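You operate a simulated robot arm through the tools that you are given. There is no shell and no other tool. Be economical: measure what you need, move in short steps, check, and stop when the job is done.

You are at the controls of a simulated robot arm. One attempt, no reset.

## Task
Fit white filter element 25 in pot 1 and pump the pot FULL.
Fine: lock it and shut its drain before you pump; leave the black pot lever alone.
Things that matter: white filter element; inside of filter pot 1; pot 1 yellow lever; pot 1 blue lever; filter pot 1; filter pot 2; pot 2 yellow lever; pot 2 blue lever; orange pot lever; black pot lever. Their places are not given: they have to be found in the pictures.

The check looks at the end state, three seconds after you hand in, the way a careful person would. Anything else that was tipped, shoved, dropped, spilled or broken makes it a failure.

## Robot
A 7-joint arm with a two-finger parallel gripper, fixed in place. Base frame: the origin is at the foot of the arm, x ahead of it, y to its left, z up; the work surface is at about z = 784. Units: mm, rad, N and s.
With the tool pointing down near the work surface it reaches from about 220 to 680 mm from the base axis. Its first joint turns from -1.152 to 1.152 rad. Payload 2.4 kg.
Tool frame: the origin (TCP) lies between the finger pads and is the grasp point; the fingertips stand 30 mm ahead of it; z points along the fingers, y is the line along which they close. Largest opening 94 mm; finger width 28, thickness 10; the body of the gripper, 50 by 96 mm, starts 55 mm behind the TCP.
Orientation is that of the tool frame in the base frame, as [roll, pitch, yaw] about the fixed x, y, z axes, in that order (R = Rz(yaw) Ry(pitch) Rx(roll)). With the fingers straight down and closing along the base's y, the tool's x points along the base's -x, its y along +y and its z along -z.

## Interface
- The arm moves only by the tool play_rows. Its argument "targets" is text: rows parted by semicolons, each of 7 numbers parted by spaces: the turn, a rotation vector about the base's x, y, z in units of 6 degrees (1.0 is 6 degrees), then the shift along the base's x, y, z in units of 25 mm (1.0 is 25 mm), then the finger opening in mm, from 0 to 94. In form: rx ry rz dx dy dz jaw; .... A call has 1 to 10 rows; each row shifts and turns the commanded pose from where the row before left it. A call with a number of a shift or a turn outside -1 to 1 is refused whole. Rows are played at 5 a second. More than 50 mm and 0.15 rad between two rows, or a gripper value outside its range, and nothing of the call is played. A pose out of reach is approached as far as the arm can. The call stops where the force on the tool passes 40 N (or 10 N more than at its start, if that is more) or the arm is blocked; 0.2 s more then pass. The fingers move at their own pace (about 153 mm/s each) and stop on an object; they squeeze with about 21 N. The grip force told is the motor's: it shows also when the fingers shut on nothing. Time passes only in rows, and 0.2 s behind the last, so rows that do not move let the fingers close. The reply holds the time, the measured pose of the TCP, the force on the tool along the base axes, the opening and the grip force, in the units named above and with some noise, and new pictures: "views" is both (left out), scene, wrist or none.
- Cameras (640 x 400 px; columns grow to the right, rows downward): "scene" is fixed at [51.6, 489, 1439.1]; the picture's right is [-0.56, -0.83, 0.00], its down [-0.51, 0.35, -0.79] and it looks along [0.65, -0.44, -0.62] (base axes); focal length 322 px, centre (320, 200). "wrist" rides on the gripper at [76, 14, -102] in the tool frame; the picture's right is [-0.18, 0.98, 0.00], its down [-0.75, -0.14, -0.64] and it looks along [-0.63, -0.12, 0.77] (tool axes); focal length 243 px, centre (320, 200).
- pixel_to_xyz(camera, pixels): for up to 12 pixels [column, row] of the newest picture of that camera ("zoom" is the newest enlarged one), the place [x, y, z] in the base frame of the surface seen there, good to about 2 mm. No time passes.
- inspect(camera, box): a new picture of the part [left, top, right, bottom] of that camera's present view, enlarged. No time passes.
- job_done(): hands the job in; it is judged then, once.

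Keep the steps short. Do not move on a guess: measure, check each grasp and each placing, and mend mistakes. In all there are 80 turns and 170 pictures (those below and enlarged ones count). Leave the gripper open and the arm clear of the work at the hand-in unless told otherwise, and finish with a single line.

The tools are called after "Emit:" as a command line: name --argument value ..., lists and objects as JSON in quotes. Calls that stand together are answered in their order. play_rows: Moves the arm, as the interface text tells. Its arguments: {"type":"object","properties":{"targets":{"type":"string"},"views":{"type":"string","enum":["both","scene","wrist","none"]}},"required":["targets"]} The other tools are called the same way: pixel_to_xyz (camera, pixels) gives the place of the surface under pixels of a picture; inspect (camera, box) takes an enlarged picture of a part of a camera's view; job_done () hands the job in.

At the start:

```text
time_s: 0.0
tcp_pos: [397.5, 19.2, 1205.4]
tool_rot: [-3.142, 0.0, 3.141]
force: [0.2, -0.2, -1.1]
grip_width: 94.1
gripper_force: 0.1
```

scene: 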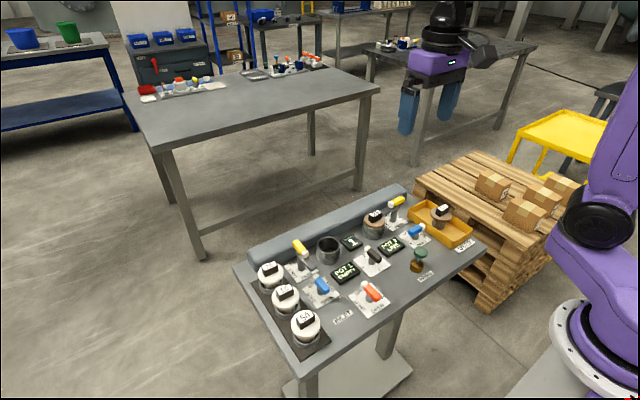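
wrist: 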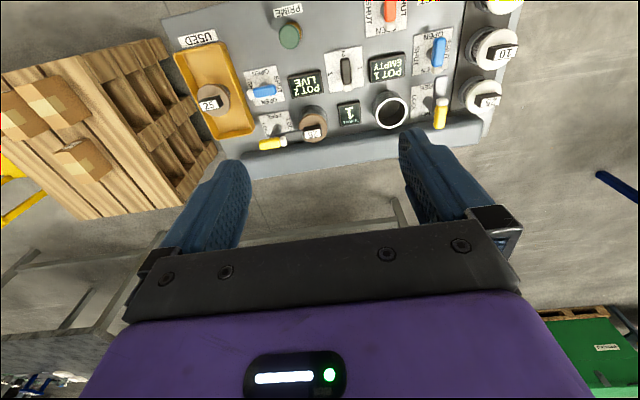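

I'll look closely at the bench in both views first.

Emit:
inspect --camera "scene" --box '[235, 180, 485, 350]'

Emit:
inspect --camera "wrist" --box '[330, 0, 530, 140]'

Emit:
inspect --camera "wrist" --box '[170, 0, 370, 160]'

```text
2.35 times, centred on (360, 265) of scene
```

zoom: 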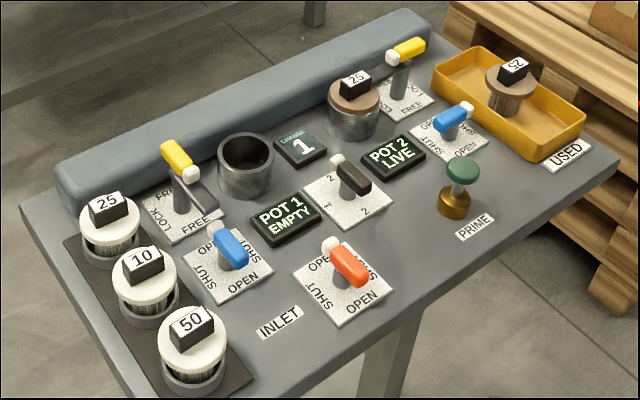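

```text
2.86 times, centred on (430, 70) of wrist
```

zoom: 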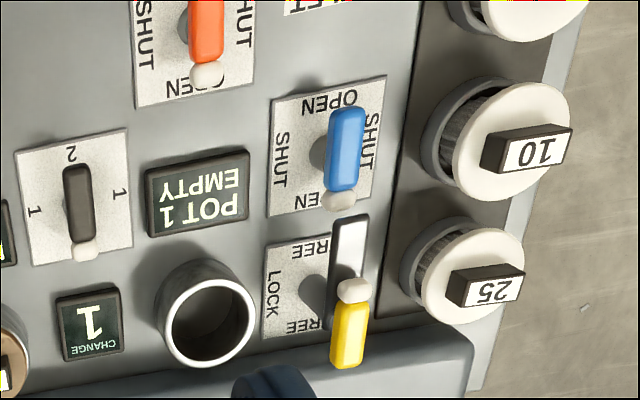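

```text
2.50 times, centred on (270, 80) of wrist
```

zoom: 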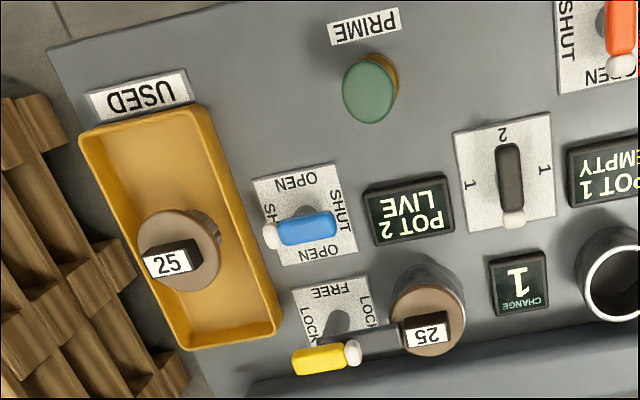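

I see pot 1 empty (drain open, lock free), with white elements 25, 10 and 50 in the rack. I'll measure their places in an enlarged scene picture.

Emit:
inspect --camera "scene" --box '[235, 180, 485, 350]'

Emit:
pixel_to_xyz --camera "zoom" --pixels '[[108, 206], [110, 223], [84, 222], [137, 228], [110, 265], [245, 140], [220, 158], [272, 158], [245, 170], [175, 155], [190, 172], [205, 195]]'

Emit:
pixel_to_xyz --camera "zoom" --pixels '[[218, 235], [235, 258], [213, 225], [330, 245], [350, 268], [465, 168], [460, 185], [455, 205], [350, 178], [180, 200], [225, 280], [360, 85]]'

```text
2.35 times, centred on (360, 265) of scene
```

zoom: 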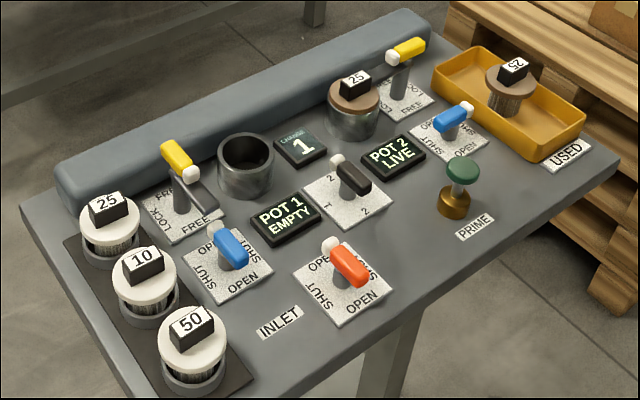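

```text
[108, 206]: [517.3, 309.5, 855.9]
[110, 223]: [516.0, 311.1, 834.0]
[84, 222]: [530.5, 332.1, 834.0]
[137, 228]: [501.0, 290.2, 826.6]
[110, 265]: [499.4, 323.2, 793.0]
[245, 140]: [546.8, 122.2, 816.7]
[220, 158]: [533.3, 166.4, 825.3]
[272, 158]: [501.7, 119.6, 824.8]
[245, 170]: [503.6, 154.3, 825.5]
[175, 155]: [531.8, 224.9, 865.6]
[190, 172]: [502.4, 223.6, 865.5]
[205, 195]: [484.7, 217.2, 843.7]
```

```text
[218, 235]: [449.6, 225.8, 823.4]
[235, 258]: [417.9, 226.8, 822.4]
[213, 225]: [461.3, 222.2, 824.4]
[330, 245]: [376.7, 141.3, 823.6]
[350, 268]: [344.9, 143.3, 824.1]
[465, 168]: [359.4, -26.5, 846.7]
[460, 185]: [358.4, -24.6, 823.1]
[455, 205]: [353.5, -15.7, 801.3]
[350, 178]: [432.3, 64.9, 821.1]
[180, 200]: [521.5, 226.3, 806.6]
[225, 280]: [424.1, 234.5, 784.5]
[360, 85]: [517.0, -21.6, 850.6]
```

Element 25's knob top is at about (517, 310, 856), and pot 1 is near (524, 140) with its rim at 825. I'll move high over element 25 for a closer look.

Emit:
play_rows --targets "0 0 0 0.4 1 -0.5 94;0 0 0 0.4 1 -0.6 94;0 0 0 0.4 1 -0.7 94;0 0 0 0.4 1 -0.7 94;0 0 0 0.4 1 -0.7 94;0 0 0 0.4 1 -0.7 94;0 0 0 0.4 1 -0.7 94;0 0 0 0.4 1 -0.7 94;0 0 0 0.4 1 -0.7 94;0 0 0 0.4 1 -0.7 94" --views "none"

Emit:
play_rows --targets "0 0 0 0.4 1 -0.7 60;0 0 0 0.4 0.6 -0.7 60;0 0 0 0 0 -1 60;0 0 0 0 0 0 60"

```text
time_s: 2.2
tcp_pos: [497.8, 270.2, 1039.9]
tool_rot: [3.142, 0.001, -3.141]
force: [-1.4, -0.1, 0.1]
grip_width: 94.1
gripper_force: 0.0
```

```text
time_s: 3.2
tcp_pos: [517.7, 310.3, 978.2]
tool_rot: [3.141, 0.0, 3.14]
force: [0.5, 0.6, -0.7]
grip_width: 60.0
gripper_force: 0.1
```

scene: 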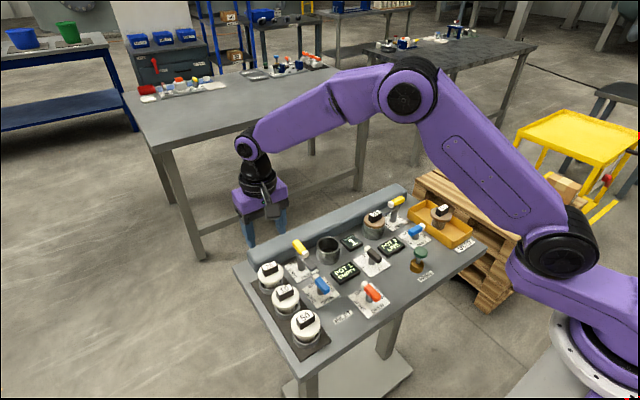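
wrist: 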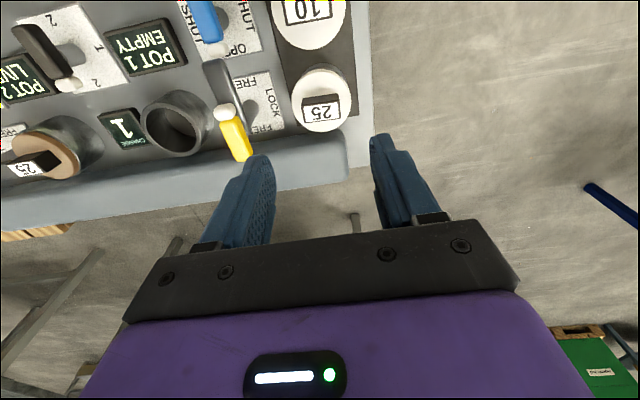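

Now an enlarged wrist view of element 25's knob and pot 1, to measure.

Emit:
inspect --camera "wrist" --box '[100, 40, 370, 210]'

Emit:
pixel_to_xyz --camera "wrist" --pixels '[[305, 98], [338, 96], [339, 120], [306, 124], [321, 110], [293, 102], [346, 98], [320, 130], [318, 72], [322, 94]]'

Emit:
pixel_to_xyz --camera "wrist" --pixels '[[142, 124], [205, 124], [175, 153], [165, 93], [145, 110], [204, 140], [222, 112], [240, 152], [232, 133], [212, 62], [226, 90]]'

```text
2.35 times, centred on (235, 125) of wrist
```

zoom: 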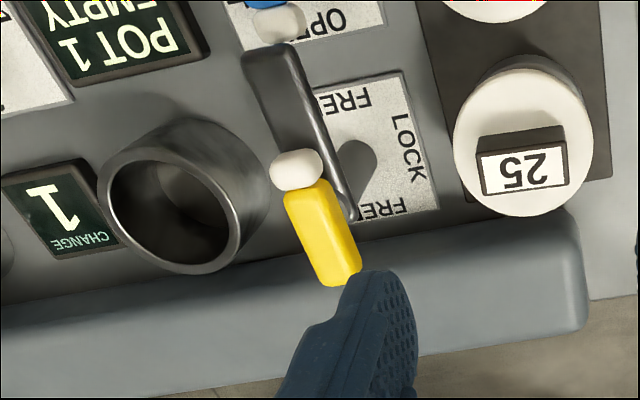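

```text
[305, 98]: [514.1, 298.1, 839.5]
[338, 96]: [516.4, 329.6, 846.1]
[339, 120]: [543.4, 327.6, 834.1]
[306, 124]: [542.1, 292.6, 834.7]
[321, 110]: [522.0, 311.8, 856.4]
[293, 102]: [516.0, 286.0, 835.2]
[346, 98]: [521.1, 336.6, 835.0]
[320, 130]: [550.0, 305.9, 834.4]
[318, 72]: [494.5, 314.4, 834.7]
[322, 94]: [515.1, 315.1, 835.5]
```

```text
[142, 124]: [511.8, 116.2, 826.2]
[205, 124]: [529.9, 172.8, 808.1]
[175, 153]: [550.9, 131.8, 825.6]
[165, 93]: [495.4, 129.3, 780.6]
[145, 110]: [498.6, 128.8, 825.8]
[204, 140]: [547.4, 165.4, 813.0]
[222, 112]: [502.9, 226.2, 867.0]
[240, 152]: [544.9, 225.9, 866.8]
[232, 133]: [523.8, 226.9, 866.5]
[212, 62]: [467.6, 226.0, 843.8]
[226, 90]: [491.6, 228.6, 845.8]
```

The knob is long along y and narrow along x. I'll measure the pot rim and knob more finely from this enlarged picture.

Emit:
pixel_to_xyz --camera "zoom" --pixels '[[104, 200], [114, 228], [140, 256], [180, 270], [215, 262], [236, 236], [234, 212], [212, 180], [160, 155], [120, 165], [180, 220], [165, 190]]'

Emit:
pixel_to_xyz --camera "zoom" --pixels '[[484, 160], [562, 145], [566, 180], [488, 190], [525, 170], [455, 140], [591, 140], [470, 195], [570, 200], [520, 72], [525, 215], [525, 140]]'

```text
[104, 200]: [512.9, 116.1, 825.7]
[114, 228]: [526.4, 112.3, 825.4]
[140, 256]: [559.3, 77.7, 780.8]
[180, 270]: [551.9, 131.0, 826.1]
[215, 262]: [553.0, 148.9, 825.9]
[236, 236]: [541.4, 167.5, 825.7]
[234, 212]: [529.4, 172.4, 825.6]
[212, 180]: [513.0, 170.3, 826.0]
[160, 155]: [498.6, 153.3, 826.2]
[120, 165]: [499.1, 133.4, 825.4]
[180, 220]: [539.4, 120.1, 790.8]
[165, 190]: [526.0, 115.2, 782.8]
```

```text
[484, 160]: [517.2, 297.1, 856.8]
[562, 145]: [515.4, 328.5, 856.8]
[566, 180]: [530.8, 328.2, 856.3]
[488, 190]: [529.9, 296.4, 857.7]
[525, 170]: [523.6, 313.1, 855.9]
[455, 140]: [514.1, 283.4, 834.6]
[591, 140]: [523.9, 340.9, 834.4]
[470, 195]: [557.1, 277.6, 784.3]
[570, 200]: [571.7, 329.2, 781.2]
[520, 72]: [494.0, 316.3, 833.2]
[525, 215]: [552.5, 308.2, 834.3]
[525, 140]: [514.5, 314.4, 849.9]
```

Knob: centre (523, 312), 16 × 32 mm, top at 856.5, cap at 834. Pot 1: centre (525, 143). Descending so the fingertips stop about 4 mm above the cap.

Emit:
play_rows --targets "0 0 0 0.21 0.07 -1 60;0 0 0 0 0 -1 60;0 0 0 0 0 -1 60;0 0 0 0 0 -0.8 60;0 0 0 0 0 -0.6 60;0 0 0 0 0 0 60"

```text
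time_s: 4.6
tcp_pos: [523.9, 308.0, 866.5]
tool_rot: [3.141, 0.0, -3.141]
force: [0.1, -0.2, 0.5]
grip_width: 60.0
gripper_force: 0.1
```

scene: 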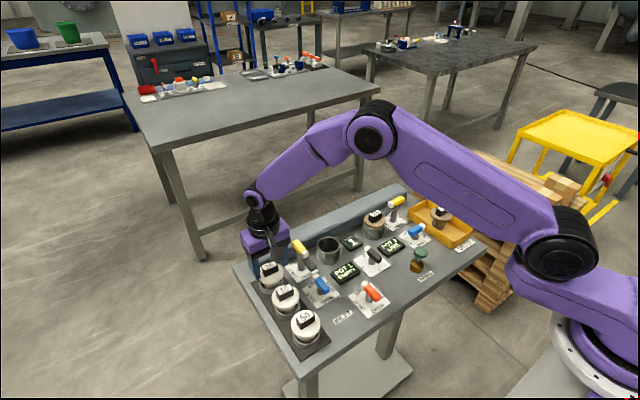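
wrist: 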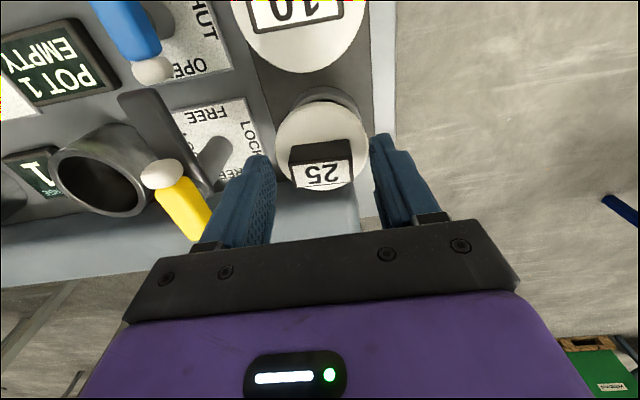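

The fingers straddle the knob (gap centre column about 323, knob about 322). Closing.

Emit:
play_rows --targets "0 0 0 0 0 0 10;0 0 0 0 0 0 10;0 0 0 0 0 0 10;0 0 0 0 0 0 10"

```text
time_s: 5.6
tcp_pos: [523.8, 308.6, 868.9]
tool_rot: [-3.141, -0.001, 3.141]
force: [0.4, 0.8, 0.1]
grip_width: 35.2
gripper_force: 20.9
```

scene: 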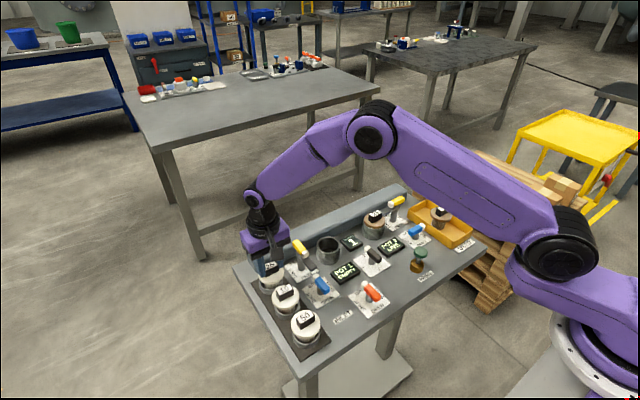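
wrist: 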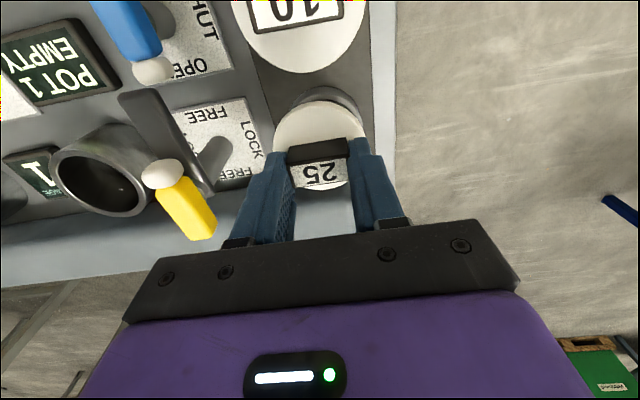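

Grip is at 35 mm with 21 N. Lifting straight up.

Emit:
play_rows --targets "0 0 0 0 0 0.4 10;0 0 0 0 0 0.8 10;0 0 0 0 0 1 10;0 0 0 0 0 1 10;0 0 0 0 0 1 10;0 0 0 0 0 0.8 10;0 0 0 0 0 0 10"

```text
time_s: 7.2
tcp_pos: [522.7, 311.4, 992.6]
tool_rot: [-3.141, 0.0, 3.14]
force: [0.0, -0.3, -0.5]
grip_width: 35.2
gripper_force: 20.5
```

scene: 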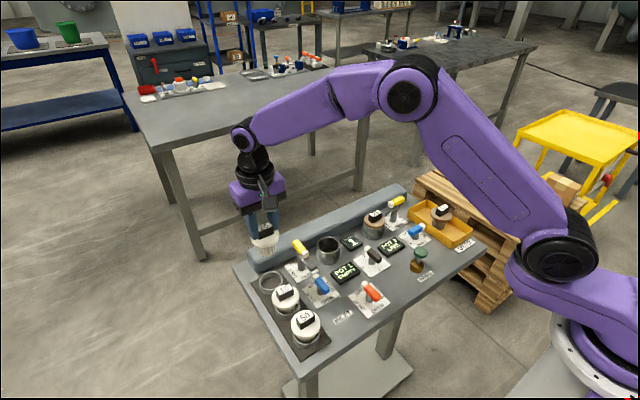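
wrist: 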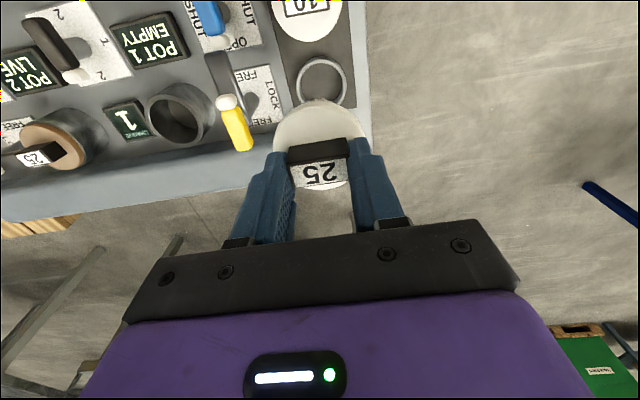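

It came out cleanly. Carrying it over pot 1 at the same height.

Emit:
play_rows --targets "0 0 0 0.05 -0.7 0 10;0 0 0 0.04 -1 0 10;0 0 0 0 -1 0 10;0 0 0 0 -1 0 10;0 0 0 0 -1 0 10;0 0 0 0 -1 0 10;0 0 0 0 -1 0 10;0 0 0 0 0 -0.6 10;0 0 0 0 0 0 10"

Emit:
inspect --camera "scene" --box '[260, 160, 420, 280]'

```text
time_s: 9.2
tcp_pos: [528.2, 142.5, 978.2]
tool_rot: [-3.141, 0.001, 3.142]
force: [-0.6, 0.4, -1.3]
grip_width: 35.1
gripper_force: 21.2
```

scene: 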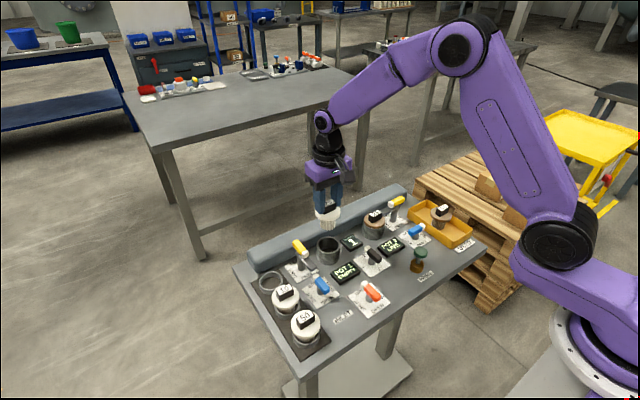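
wrist: 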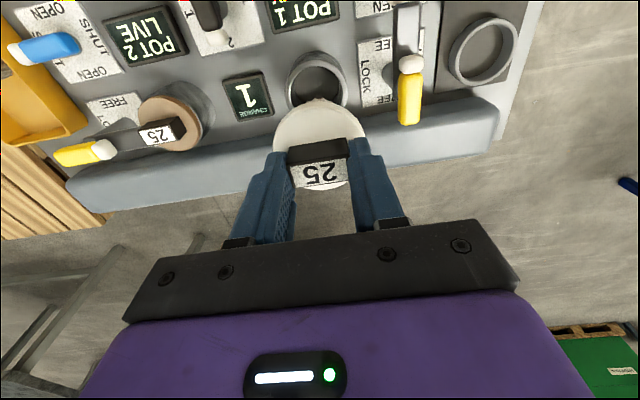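

```text
3.33 times, centred on (340, 220) of scene
```

zoom: 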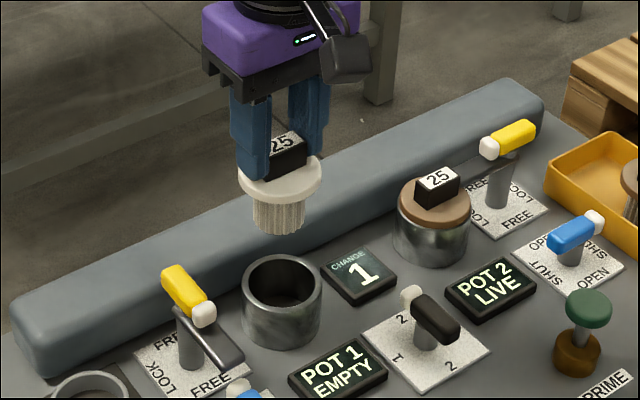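

Body is clearly narrower than the pot. Measuring the held cap and the pot rim.

Emit:
pixel_to_xyz --camera "zoom" --pixels '[[243, 190], [317, 175], [280, 192], [280, 206], [256, 222], [300, 222], [278, 232], [246, 285], [318, 285], [282, 310], [282, 258], [435, 220]]'

Emit:
pixel_to_xyz --camera "wrist" --pixels '[[276, 130], [362, 130], [320, 101], [288, 88], [345, 80], [312, 53], [296, 65], [338, 62]]'

```text
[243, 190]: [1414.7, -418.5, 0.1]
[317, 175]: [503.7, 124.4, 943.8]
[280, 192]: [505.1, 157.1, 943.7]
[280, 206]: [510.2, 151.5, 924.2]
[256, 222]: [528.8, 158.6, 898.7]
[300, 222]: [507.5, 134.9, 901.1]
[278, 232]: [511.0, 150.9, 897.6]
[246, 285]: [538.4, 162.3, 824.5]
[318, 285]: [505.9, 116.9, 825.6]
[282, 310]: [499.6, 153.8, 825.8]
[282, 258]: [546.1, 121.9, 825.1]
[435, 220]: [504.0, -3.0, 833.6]
```

```text
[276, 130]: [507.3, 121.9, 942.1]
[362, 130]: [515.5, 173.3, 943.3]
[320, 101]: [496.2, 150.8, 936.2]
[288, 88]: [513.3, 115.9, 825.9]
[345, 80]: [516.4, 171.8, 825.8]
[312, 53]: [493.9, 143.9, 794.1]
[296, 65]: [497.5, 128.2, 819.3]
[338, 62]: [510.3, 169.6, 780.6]
```

Cap is at z 943 and centred on about (525, 144), above the pot centre at (525, 143). It should seat at about 833.6 like pot 2's. Lowering 100 mm.

Emit:
play_rows --targets "0 0 0 0 0 -1 10;0 0 0 0 0 -1 10;0 0 0 0 0 -0.8 10;0 0 0 0 0 -0.6 10;0 0 0 0 0 -0.6 10;0 0 0 0 0 0 10"

Emit:
inspect --camera "scene" --box '[260, 160, 420, 280]'

```text
time_s: 10.6
tcp_pos: [525.0, 143.8, 876.2]
tool_rot: [-3.141, 0.0, 3.141]
force: [-0.7, 0.1, -0.9]
grip_width: 35.3
gripper_force: 20.8
```

scene: 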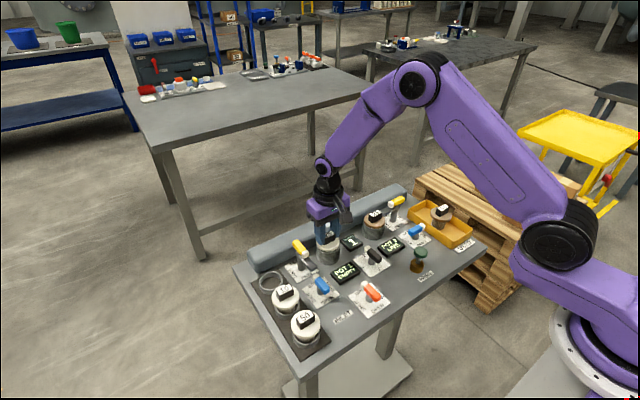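
wrist: 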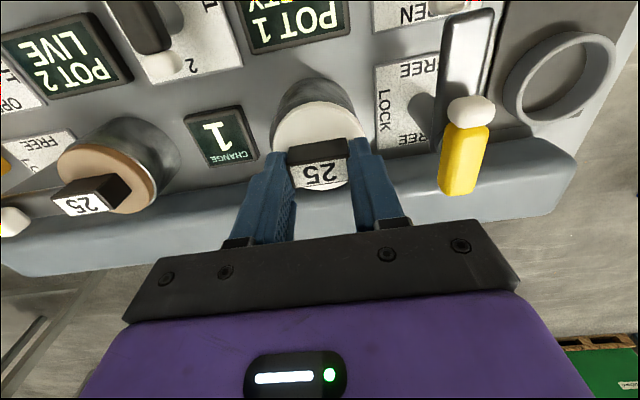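

```text
3.33 times, centred on (340, 220) of scene
```

zoom: 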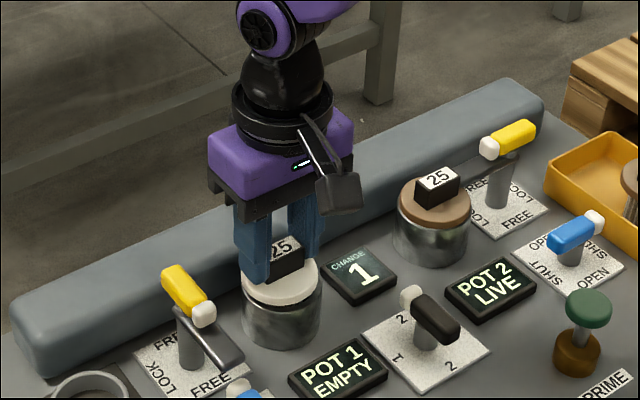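

It's in the pot, about 9 mm above the seat. Lowering in small steps.

Emit:
play_rows --targets "0 0 0 0 0 -0.12 10;0 0 0 0 0 -0.12 10;0 0 0 0 0 -0.1 10;0 0 0 0 0 0 10" --views "none"

Emit:
pixel_to_xyz --camera "wrist" --pixels '[[300, 130], [340, 125], [320, 110]]'

```text
time_s: 11.6
tcp_pos: [525.5, 142.0, 868.9]
tool_rot: [-3.141, 0.0, -3.141]
force: [-0.4, 0.1, -0.9]
grip_width: 35.6
gripper_force: 20.9
```

```text
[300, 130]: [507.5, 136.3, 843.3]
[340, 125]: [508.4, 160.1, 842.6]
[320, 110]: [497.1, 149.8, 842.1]
```

Cap should now be at about 834. One more small press down, then release.

Emit:
play_rows --targets "0 0 0 0 0 -0.05 10;0 0 0 0 0 -0.03 10;0 0 0 0 0 0 10;0 0 0 0 0 0 60;0 0 0 0 0 0 60;0 0 0 0 0 0 60"

```text
time_s: 13.0
tcp_pos: [526.2, 142.1, 866.8]
tool_rot: [3.141, 0.001, 3.14]
force: [-0.3, 0.1, -0.3]
grip_width: 59.9
gripper_force: 0.0
```

scene: 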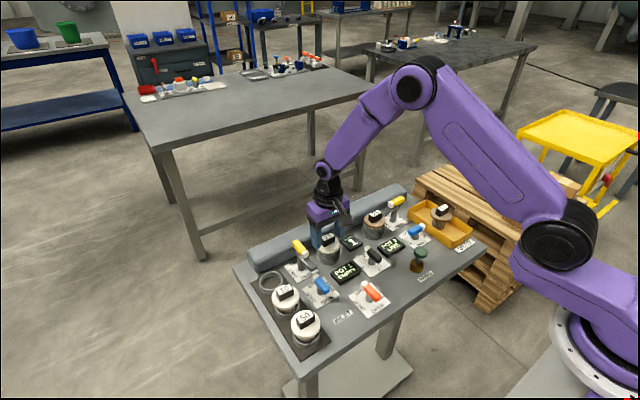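
wrist: 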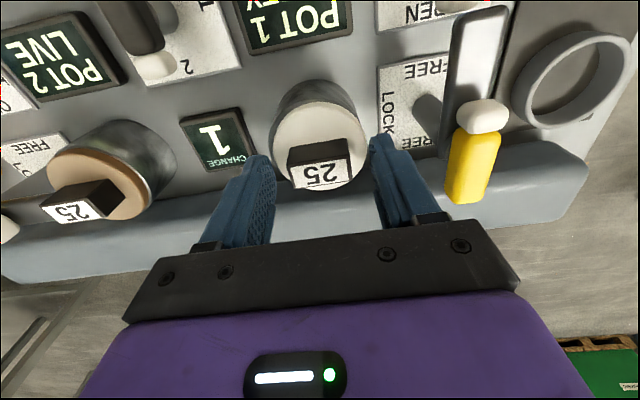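

Released. Raising up and measuring the seating and the yellow lever.

Emit:
play_rows --targets "0 0 0 0 0 0.6 60;0 0 0 0 0 1 60;0 0 0 0 0 1 60;0 0 0 -0.5 0.6 1 60;0 0 0 -0.5 1 0.5 60;0 0 0 -1 1 0 60;0 0 0 0 0 0 60"

Emit:
inspect --camera "scene" --box '[260, 200, 380, 290]'

Emit:
pixel_to_xyz --camera "zoom" --pixels '[[340, 215], [400, 200], [370, 235], [365, 180], [195, 215], [220, 260], [232, 275], [212, 300], [212, 330], [262, 325], [285, 350], [205, 250]]'

```text
time_s: 14.6
tcp_pos: [477.0, 208.8, 968.5]
tool_rot: [-3.141, -0.002, -3.141]
force: [0.4, -0.7, -0.2]
grip_width: 60.0
gripper_force: 0.0
```

scene: 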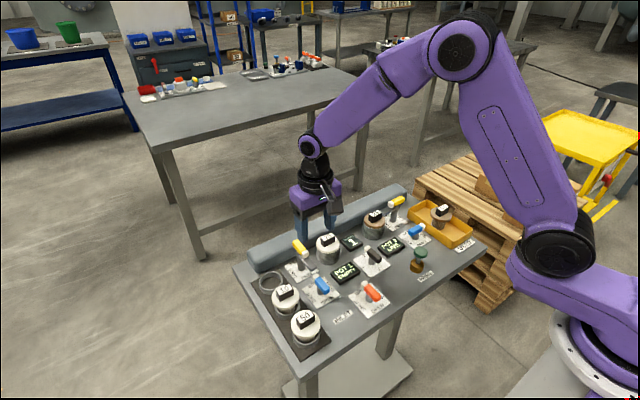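
wrist: 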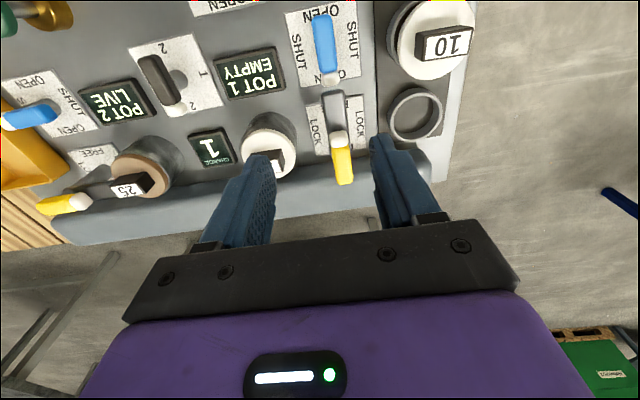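

```text
4.44 times, centred on (320, 245) of scene
```

zoom: 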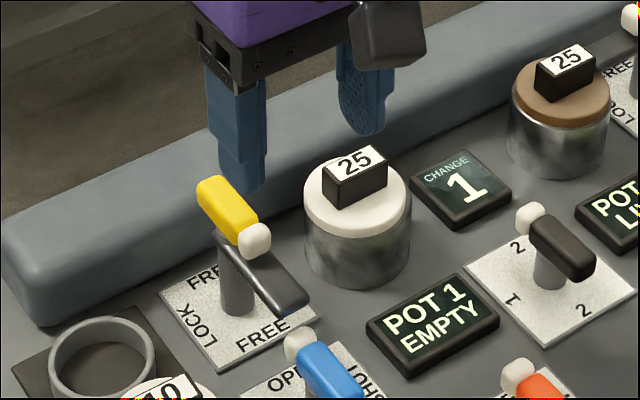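

```text
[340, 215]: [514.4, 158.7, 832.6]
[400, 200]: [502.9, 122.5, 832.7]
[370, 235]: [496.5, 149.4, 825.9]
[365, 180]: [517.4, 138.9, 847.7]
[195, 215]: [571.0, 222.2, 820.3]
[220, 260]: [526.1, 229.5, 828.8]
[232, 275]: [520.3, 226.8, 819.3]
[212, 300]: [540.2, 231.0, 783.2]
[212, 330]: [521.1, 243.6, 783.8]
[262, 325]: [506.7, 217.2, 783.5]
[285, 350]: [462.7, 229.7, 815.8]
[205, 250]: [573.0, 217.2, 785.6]
```

The element is seated (cap 832.7, like pot 2's 833.6). Now a close look at yellow lever 1 and its latch arm compared with pot 2's.

Emit:
inspect --camera "wrist" --box '[230, 70, 390, 190]'

Emit:
pixel_to_xyz --camera "zoom" --pixels '[[415, 90], [418, 130], [418, 200], [385, 90], [440, 90], [435, 270], [445, 310], [452, 450], [480, 370], [410, 370], [440, 350], [190, 350]]'

Emit:
pixel_to_xyz --camera "wrist" --pixels '[[40, 207], [60, 204], [80, 200], [100, 190], [110, 186], [116, 184], [130, 185], [150, 178], [90, 195], [335, 90], [330, 100], [338, 120]]'

```text
3.33 times, centred on (310, 130) of wrist
```

zoom: 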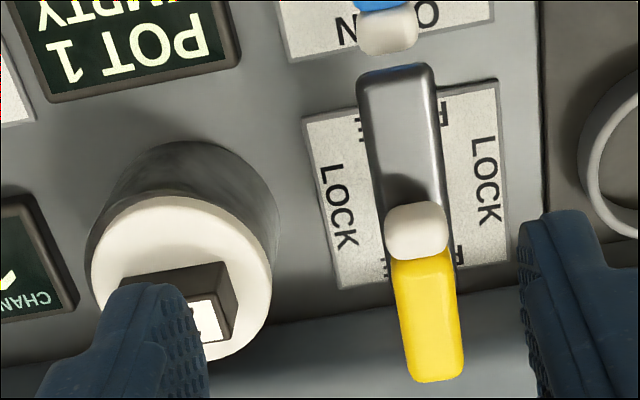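

```text
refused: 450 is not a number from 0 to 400
```

```text
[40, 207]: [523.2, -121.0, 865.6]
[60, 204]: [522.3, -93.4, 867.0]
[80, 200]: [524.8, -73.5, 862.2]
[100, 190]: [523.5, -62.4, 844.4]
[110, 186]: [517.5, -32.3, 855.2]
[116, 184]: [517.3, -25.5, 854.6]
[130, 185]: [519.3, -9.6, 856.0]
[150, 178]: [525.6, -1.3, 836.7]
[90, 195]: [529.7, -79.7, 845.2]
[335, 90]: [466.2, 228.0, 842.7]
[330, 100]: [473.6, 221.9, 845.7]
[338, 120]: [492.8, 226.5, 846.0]
```

Emit:
pixel_to_xyz --camera "zoom" --pixels '[[398, 68], [400, 78], [365, 100], [437, 100], [418, 210], [418, 245], [425, 270], [438, 370], [395, 280], [456, 275], [440, 398], [404, 330]]'

```text
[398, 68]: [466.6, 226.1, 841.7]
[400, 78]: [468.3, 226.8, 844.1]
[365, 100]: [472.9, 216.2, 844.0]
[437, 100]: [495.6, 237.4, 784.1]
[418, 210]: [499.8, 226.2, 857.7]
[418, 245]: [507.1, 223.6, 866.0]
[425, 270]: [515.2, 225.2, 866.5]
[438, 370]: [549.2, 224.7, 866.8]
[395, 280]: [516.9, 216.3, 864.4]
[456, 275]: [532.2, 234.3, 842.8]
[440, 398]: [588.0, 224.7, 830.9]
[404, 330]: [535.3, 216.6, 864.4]
```

Lever 1's handle runs x 498–553 along x, about 19 mm wide, top at 866.5, stem at (526, 226). Its latch arm (z 845) points toward -x, and LOCK needs it toward -y over the cap, which is a +90° turn about z. Going above the handle.

Emit:
play_rows --targets "0 0 0 1 0.36 0 45;0 0 0 1 0.34 0 45;0 0 0 0 0 -1 45;0 0 0 0 0 -1 45;0 0 0 0 0 -0.8 45;0 0 0 0 0 0 45"

```text
time_s: 16.0
tcp_pos: [524.9, 226.7, 897.8]
tool_rot: [-3.141, 0.0, 3.142]
force: [-0.8, 0.8, -0.5]
grip_width: 45.3
gripper_force: 0.0
```

scene: 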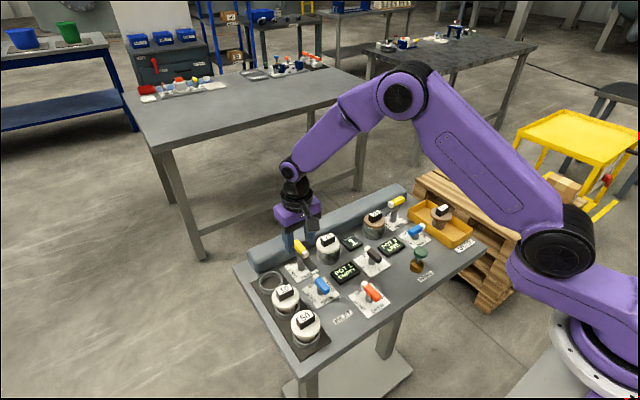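
wrist: 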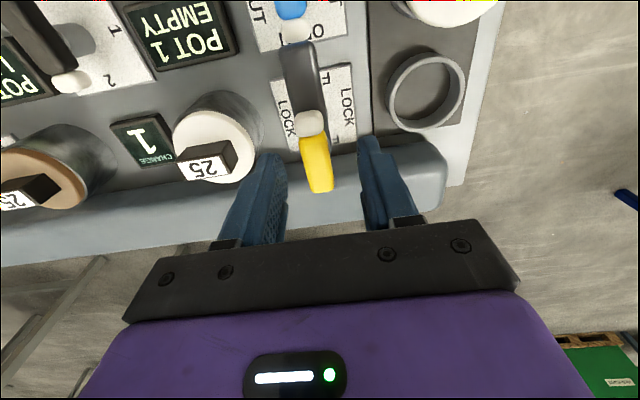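

Handle sits between the fingers. Lowering so the tips stand at about 851, then closing.

Emit:
play_rows --targets "0 0 0 0 0 -0.4 45;0 0 0 0 0 -0.34 45;0 0 0 0 0 0 45;0 0 0 0 0 0 5;0 0 0 0 0 0 5;0 0 0 0 0 0 5"

```text
time_s: 17.4
tcp_pos: [526.0, 223.2, 879.8]
tool_rot: [-3.141, -0.003, 3.138]
force: [-2.9, -21.2, 4.3]
grip_width: 17.9
gripper_force: 44.8
```

scene: 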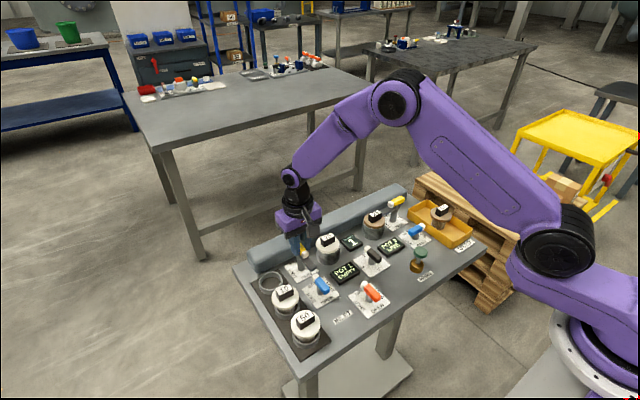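
wrist: 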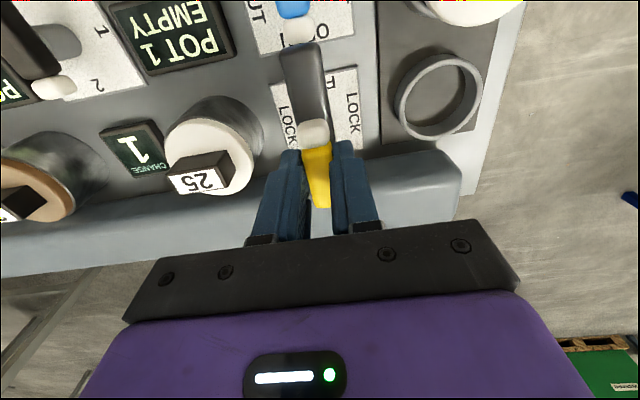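

Gripped at 17.9 mm, but there's a side force of -21 N in y, so the handle centre lies a bit to -y. Shifting the command 2.5 mm that way to relieve it.

Emit:
play_rows --targets "0 0 0 0 -0.1 0 5;0 0 0 0 0 0 5" --views "none"

```text
time_s: 18.0
tcp_pos: [526.2, 222.0, 879.0]
tool_rot: [-3.141, -0.003, 3.14]
force: [3.3, -13.5, -5.4]
grip_width: 17.9
gripper_force: 45.3
```

Emit:
play_rows --targets "0 0 0 0 -0.12 0 5;0 0 0 0 0 0 5;0 0 1 0 0 0 5;0 0 1 0 0 0 5;0 0 0 0 0 0 5"

```text
time_s: 18.9
tcp_pos: [526.4, 223.3, 879.3]
tool_rot: [3.14, 0.004, -3.002]
force: [4.6, 2.1, -9.3]
grip_width: 17.6
gripper_force: 44.8
stopped in row 4: the force on the tool passed its limit (the readings are from after the stop); the commanded pose is now the measured one
```

scene: 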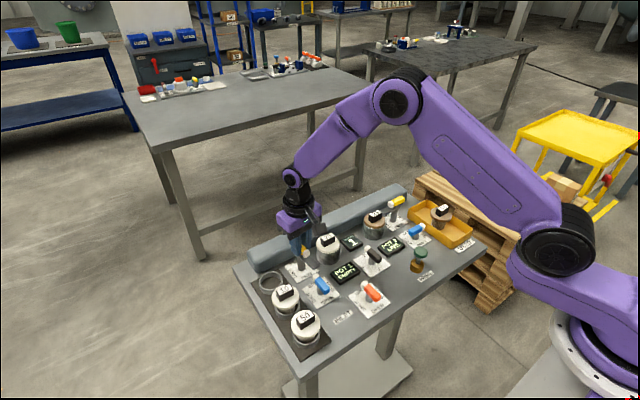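
wrist: 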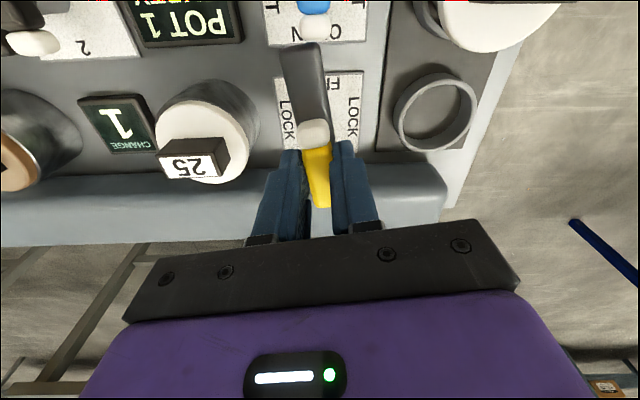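

The lever has turned about 8° with the gripper, and the force has dropped again. Continuing with smaller turn steps.

Emit:
play_rows --targets "0 0 0.4 0 0 0 5;0 0 0.4 0 0 0 5;0 0 0.4 0 0 0 5;0 0 0.4 0 0 0 5;0 0 0.4 0 0 0 5;0 0 0 0 0 0 5" --views "wrist"

```text
time_s: 20.3
tcp_pos: [525.7, 224.0, 881.1]
tool_rot: [3.139, 0.004, -2.79]
force: [3.9, 4.2, -20.9]
grip_width: 17.6
gripper_force: 44.8
```

wrist: 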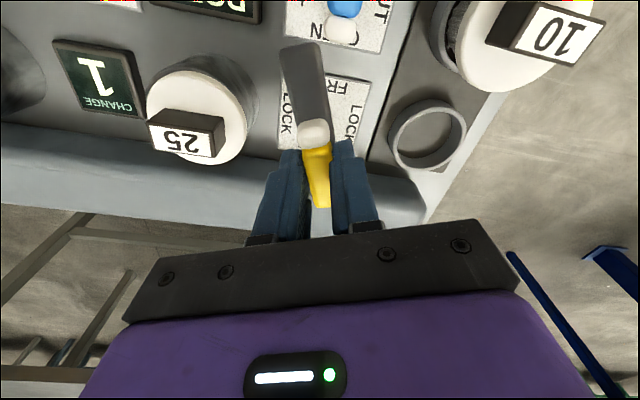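

Turning well, about 20° so far. A downward pull of 21 N is building up, so I'll lower 1 mm and go on.

Emit:
play_rows --targets "0 0 0 0 0 -0.05 5;0 0 0.5 0 0 0 5;0 0 0.5 0 0 0 5;0 0 0.5 0 0 0 5;0 0 0.5 0 0 0 5;0 0 0 0 0 0 5" --views "none"

```text
time_s: 21.7
tcp_pos: [526.4, 221.7, 880.0]
tool_rot: [-3.141, 0.007, -2.582]
force: [8.0, 6.0, 0.1]
grip_width: 17.7
gripper_force: 44.8
```

Emit:
play_rows --targets "0 0 0.5 0 0 0 5;0 0 0.5 0 0 0 5;0 0 0.5 0 0 0 5;0 0 0.5 0 0 0 5;0 0 0.5 0 0 0 5;0 0 0.5 0 0 0 5;0 0 0.5 0 0 0 5;0 0 0.5 0 0 0 5;0 0 0 0 0 0 5"

```text
time_s: 23.7
tcp_pos: [527.7, 222.0, 879.6]
tool_rot: [-3.142, 0.008, -2.164]
force: [13.3, -5.4, 25.0]
grip_width: 18.0
gripper_force: 45.1
```

scene: 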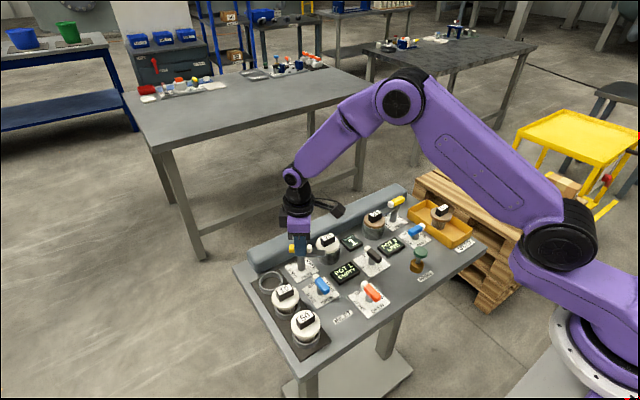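
wrist: 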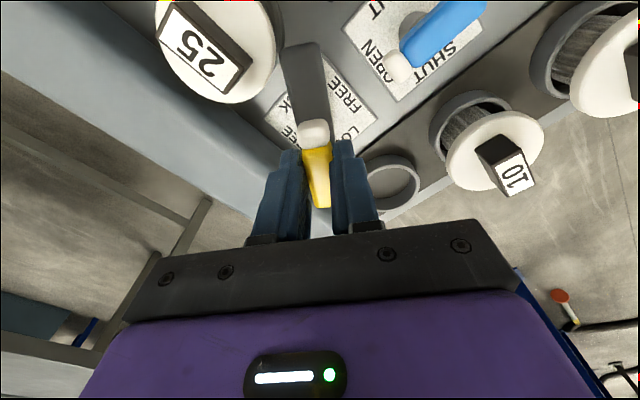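

56° turned. Now relieving +25 N in z and +13 N in x, then continuing.

Emit:
play_rows --targets "0 0 0 0.06 0 0.05 5;0 0 0.5 0 0 0 5;0 0 0.5 0 0 0 5;0 0 0.5 0 0 0 5;0 0 0.5 0 0 0 5;0 0 0.5 0 0 0 5;0 0 0 0 0 0 5" --views "none"

Emit:
play_rows --targets "0 0 0.5 0 0 0 5;0 0 0.5 0 0 0 5;0 0 0.5 0 0 0 5;0 0 0.5 0 0 0 5;0 0 0.5 0 0 0 5;0 0 0 0 0 0 5"

```text
time_s: 25.3
tcp_pos: [527.0, 221.3, 879.8]
tool_rot: [3.139, 0.002, -1.902]
force: [6.3, -7.2, -7.3]
grip_width: 17.7
gripper_force: 44.5
```

```text
time_s: 26.7
tcp_pos: [528.6, 221.0, 880.3]
tool_rot: [3.137, 0.004, -1.641]
force: [9.1, -13.3, -10.8]
grip_width: 17.5
gripper_force: 44.6
```

scene: 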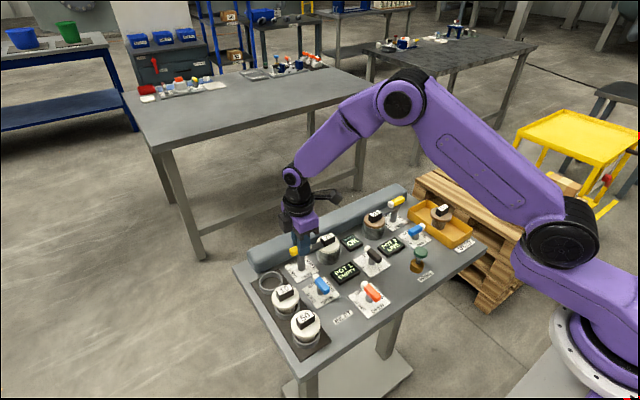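
wrist: 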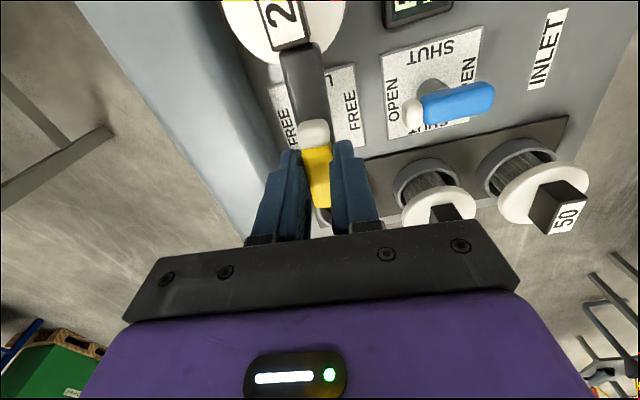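

About 86° turned, with the arm nearly over the cap. The last few degrees, gently.

Emit:
play_rows --targets "0 0 0.3 0 0 0 5;0 0 0.3 0 0 0 5;0 0 0.25 0 0 0 5;0 0 0 0 0 0 5" --views "wrist"

Emit:
inspect --camera "scene" --box '[260, 200, 420, 320]'

```text
time_s: 27.7
tcp_pos: [527.8, 221.9, 879.6]
tool_rot: [3.138, 0.005, -1.556]
force: [18.3, -10.7, -28.0]
grip_width: 18.0
gripper_force: 44.8
```

wrist: 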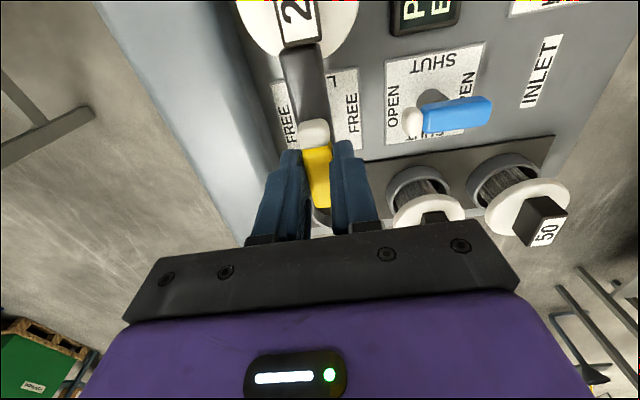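

```text
3.33 times, centred on (340, 260) of scene
```

zoom: 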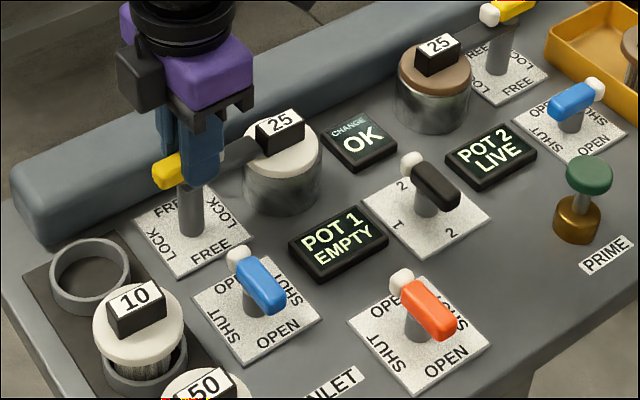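

The CHANGE panel now reads OK, so the lock is seated. Releasing, rising, and turning the wrist back 90° on the way to blue lever 1.

Emit:
play_rows --targets "0 0 0 0 0 0 45;0 0 0 0 0 0 45;0 0 0 0 0 0.6 45;0 0 0 0 0 1 45;0 0 0 0 0 1 45" --views "none"

Emit:
play_rows --targets "0 0 -1 -0.4 0 0 45;0 0 -1 -0.4 0 0 45;0 0 -1 -0.4 0 0 45;0 0 -1 -0.4 0 0 45;0 0 -1 -0.4 0 0 45;0 0 -1 -0.4 0 0 45;0 0 -1 -0.4 0 0 45;0 0 -1 -0.4 0 0 45;0 0 -1 -0.4 0 0 45;0 0 -1 -0.4 0 0 45" --views "none"

Emit:
play_rows --targets "0 0 -1 0 0 0 45;0 0 -1 0 0 0 45;0 0 -1 0 0 0 45;0 0 -1 0 0 0 45;0 0 -1 0 0 0 45;0 0 0 0 0 0 45"

```text
time_s: 28.9
tcp_pos: [527.1, 221.8, 945.7]
tool_rot: [3.14, 0.003, -1.552]
force: [-0.1, 1.2, 0.6]
grip_width: 45.1
gripper_force: 0.1
```

```text
time_s: 31.1
tcp_pos: [424.5, 222.6, 944.9]
tool_rot: [3.137, 0.003, -2.6]
force: [-0.6, -0.5, -0.1]
grip_width: 45.1
gripper_force: 0.1
```

```text
time_s: 32.5
tcp_pos: [426.6, 222.5, 945.0]
tool_rot: [3.14, 0.002, -3.125]
force: [-0.3, -0.5, -0.6]
grip_width: 45.2
gripper_force: 0.0
```

scene: 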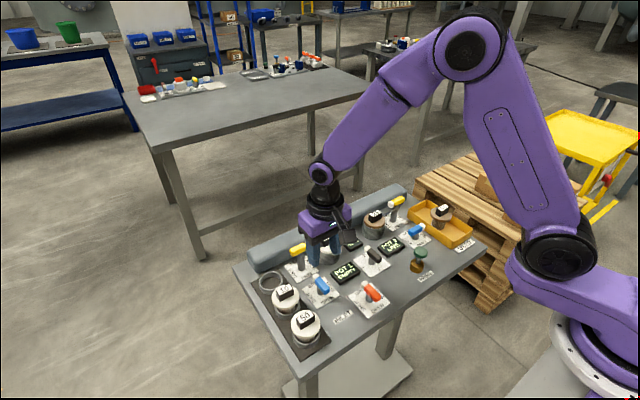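
wrist: 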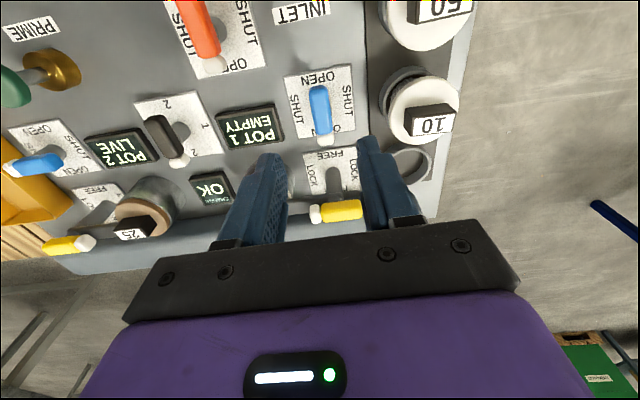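

Yellow lever 1 stays locked. Measuring blue lever 1 up close.

Emit:
inspect --camera "wrist" --box '[270, 60, 390, 150]'

Emit:
pixel_to_xyz --camera "wrist" --pixels '[[318, 92], [309, 100], [327, 98], [311, 120], [330, 118], [322, 118], [320, 105], [324, 140], [330, 128], [322, 128]]'

```text
4.44 times, centred on (330, 105) of wrist
```

zoom: 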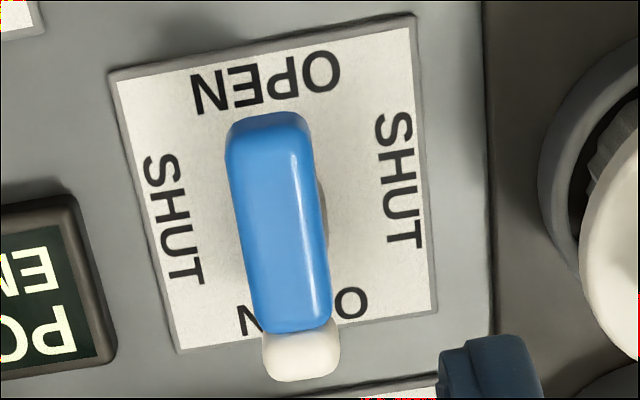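

```text
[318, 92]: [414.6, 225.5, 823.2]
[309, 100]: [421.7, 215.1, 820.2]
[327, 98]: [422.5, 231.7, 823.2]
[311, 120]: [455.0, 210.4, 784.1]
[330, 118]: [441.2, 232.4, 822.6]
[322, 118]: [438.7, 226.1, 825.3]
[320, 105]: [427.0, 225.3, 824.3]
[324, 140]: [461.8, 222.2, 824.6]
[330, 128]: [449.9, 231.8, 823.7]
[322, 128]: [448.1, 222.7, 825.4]
```

Emit:
pixel_to_xyz --camera "zoom" --pixels '[[232, 160], [312, 130], [240, 230], [325, 220], [248, 310], [328, 310], [270, 115], [300, 378], [285, 240], [325, 200]]'

```text
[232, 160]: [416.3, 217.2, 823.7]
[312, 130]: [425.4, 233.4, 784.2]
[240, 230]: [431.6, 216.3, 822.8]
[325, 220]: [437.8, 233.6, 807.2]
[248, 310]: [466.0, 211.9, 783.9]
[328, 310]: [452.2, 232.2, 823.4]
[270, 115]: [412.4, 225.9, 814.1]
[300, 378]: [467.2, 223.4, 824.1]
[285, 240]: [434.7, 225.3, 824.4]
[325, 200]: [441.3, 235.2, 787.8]
```

Blue lever 1: handle spans x 411–468, y centre about 224, top at 824.5. Turning 90° points it at SHUT. Descending around its middle at (439, 223).

Emit:
play_rows --targets "0 0 0 0.54 0 0 45;0 0 0 0 0 -1 45;0 0 0 0 0 -1 45;0 0 0 0 0 -1 45;0 0 0 0 0 -0.8 45;0 0 0 0 0 -0.5 45;0 0 0 0 0 0 45"

```text
time_s: 34.1
tcp_pos: [441.9, 222.4, 837.5]
tool_rot: [3.141, 0.006, -3.121]
force: [-0.7, 0.1, 0.4]
grip_width: 45.0
gripper_force: 0.1
```

scene: 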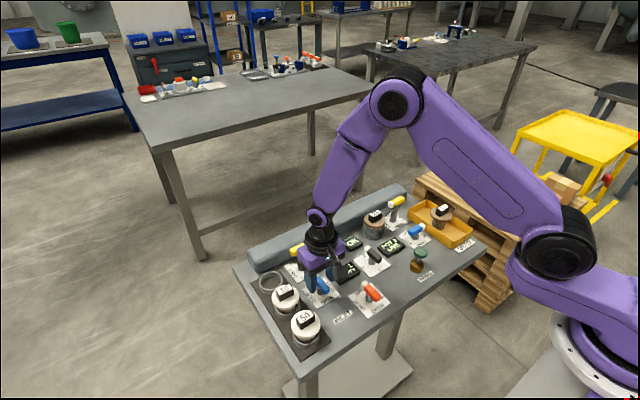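
wrist: 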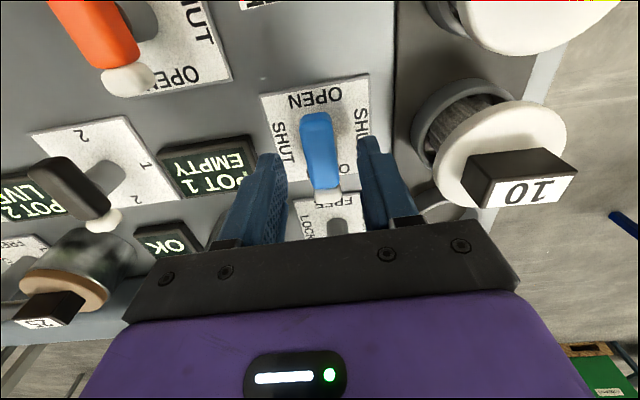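

Fingers straddle the blue handle evenly. Closing.

Emit:
play_rows --targets "0 0 0 0 0 0 10;0 0 0 0 0 0 10;0 0 0 0 0 0 10" --views "wrist"

```text
time_s: 34.9
tcp_pos: [441.5, 222.9, 839.0]
tool_rot: [3.139, 0.004, -3.123]
force: [-0.2, 16.3, -9.5]
grip_width: 17.3
gripper_force: 44.5
```

wrist: 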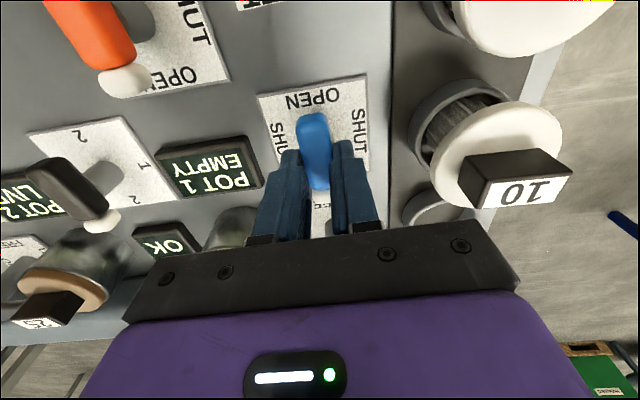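

Gripped at 17.3 mm, with 16 N of side force toward +y. Relieving that by 2 mm and starting a gentle clockwise turn.

Emit:
play_rows --targets "0 0 0 0 0.08 0 10;0 0 0 0 0 0 10;0 0 -0.4 0 0 0 10;0 0 -0.4 0 0 0 10;0 0 -0.4 0 0 0 10;0 0 -0.4 0 0 0 10;0 0 0 0 0 0 10" --views "wrist"

```text
time_s: 36.5
tcp_pos: [441.8, 222.5, 838.9]
tool_rot: [3.139, 0.007, 2.99]
force: [-0.4, -10.8, 30.9]
grip_width: 17.8
gripper_force: 45.0
```

wrist: 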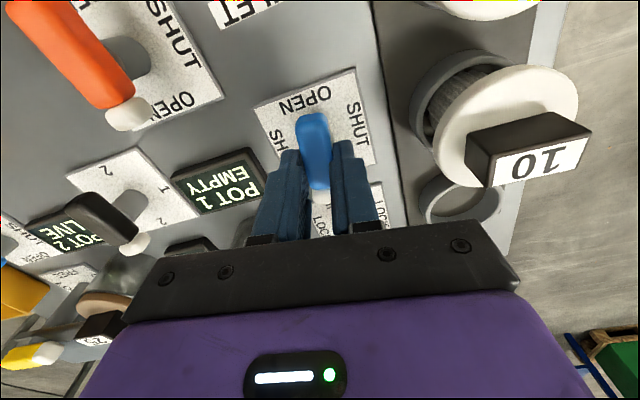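

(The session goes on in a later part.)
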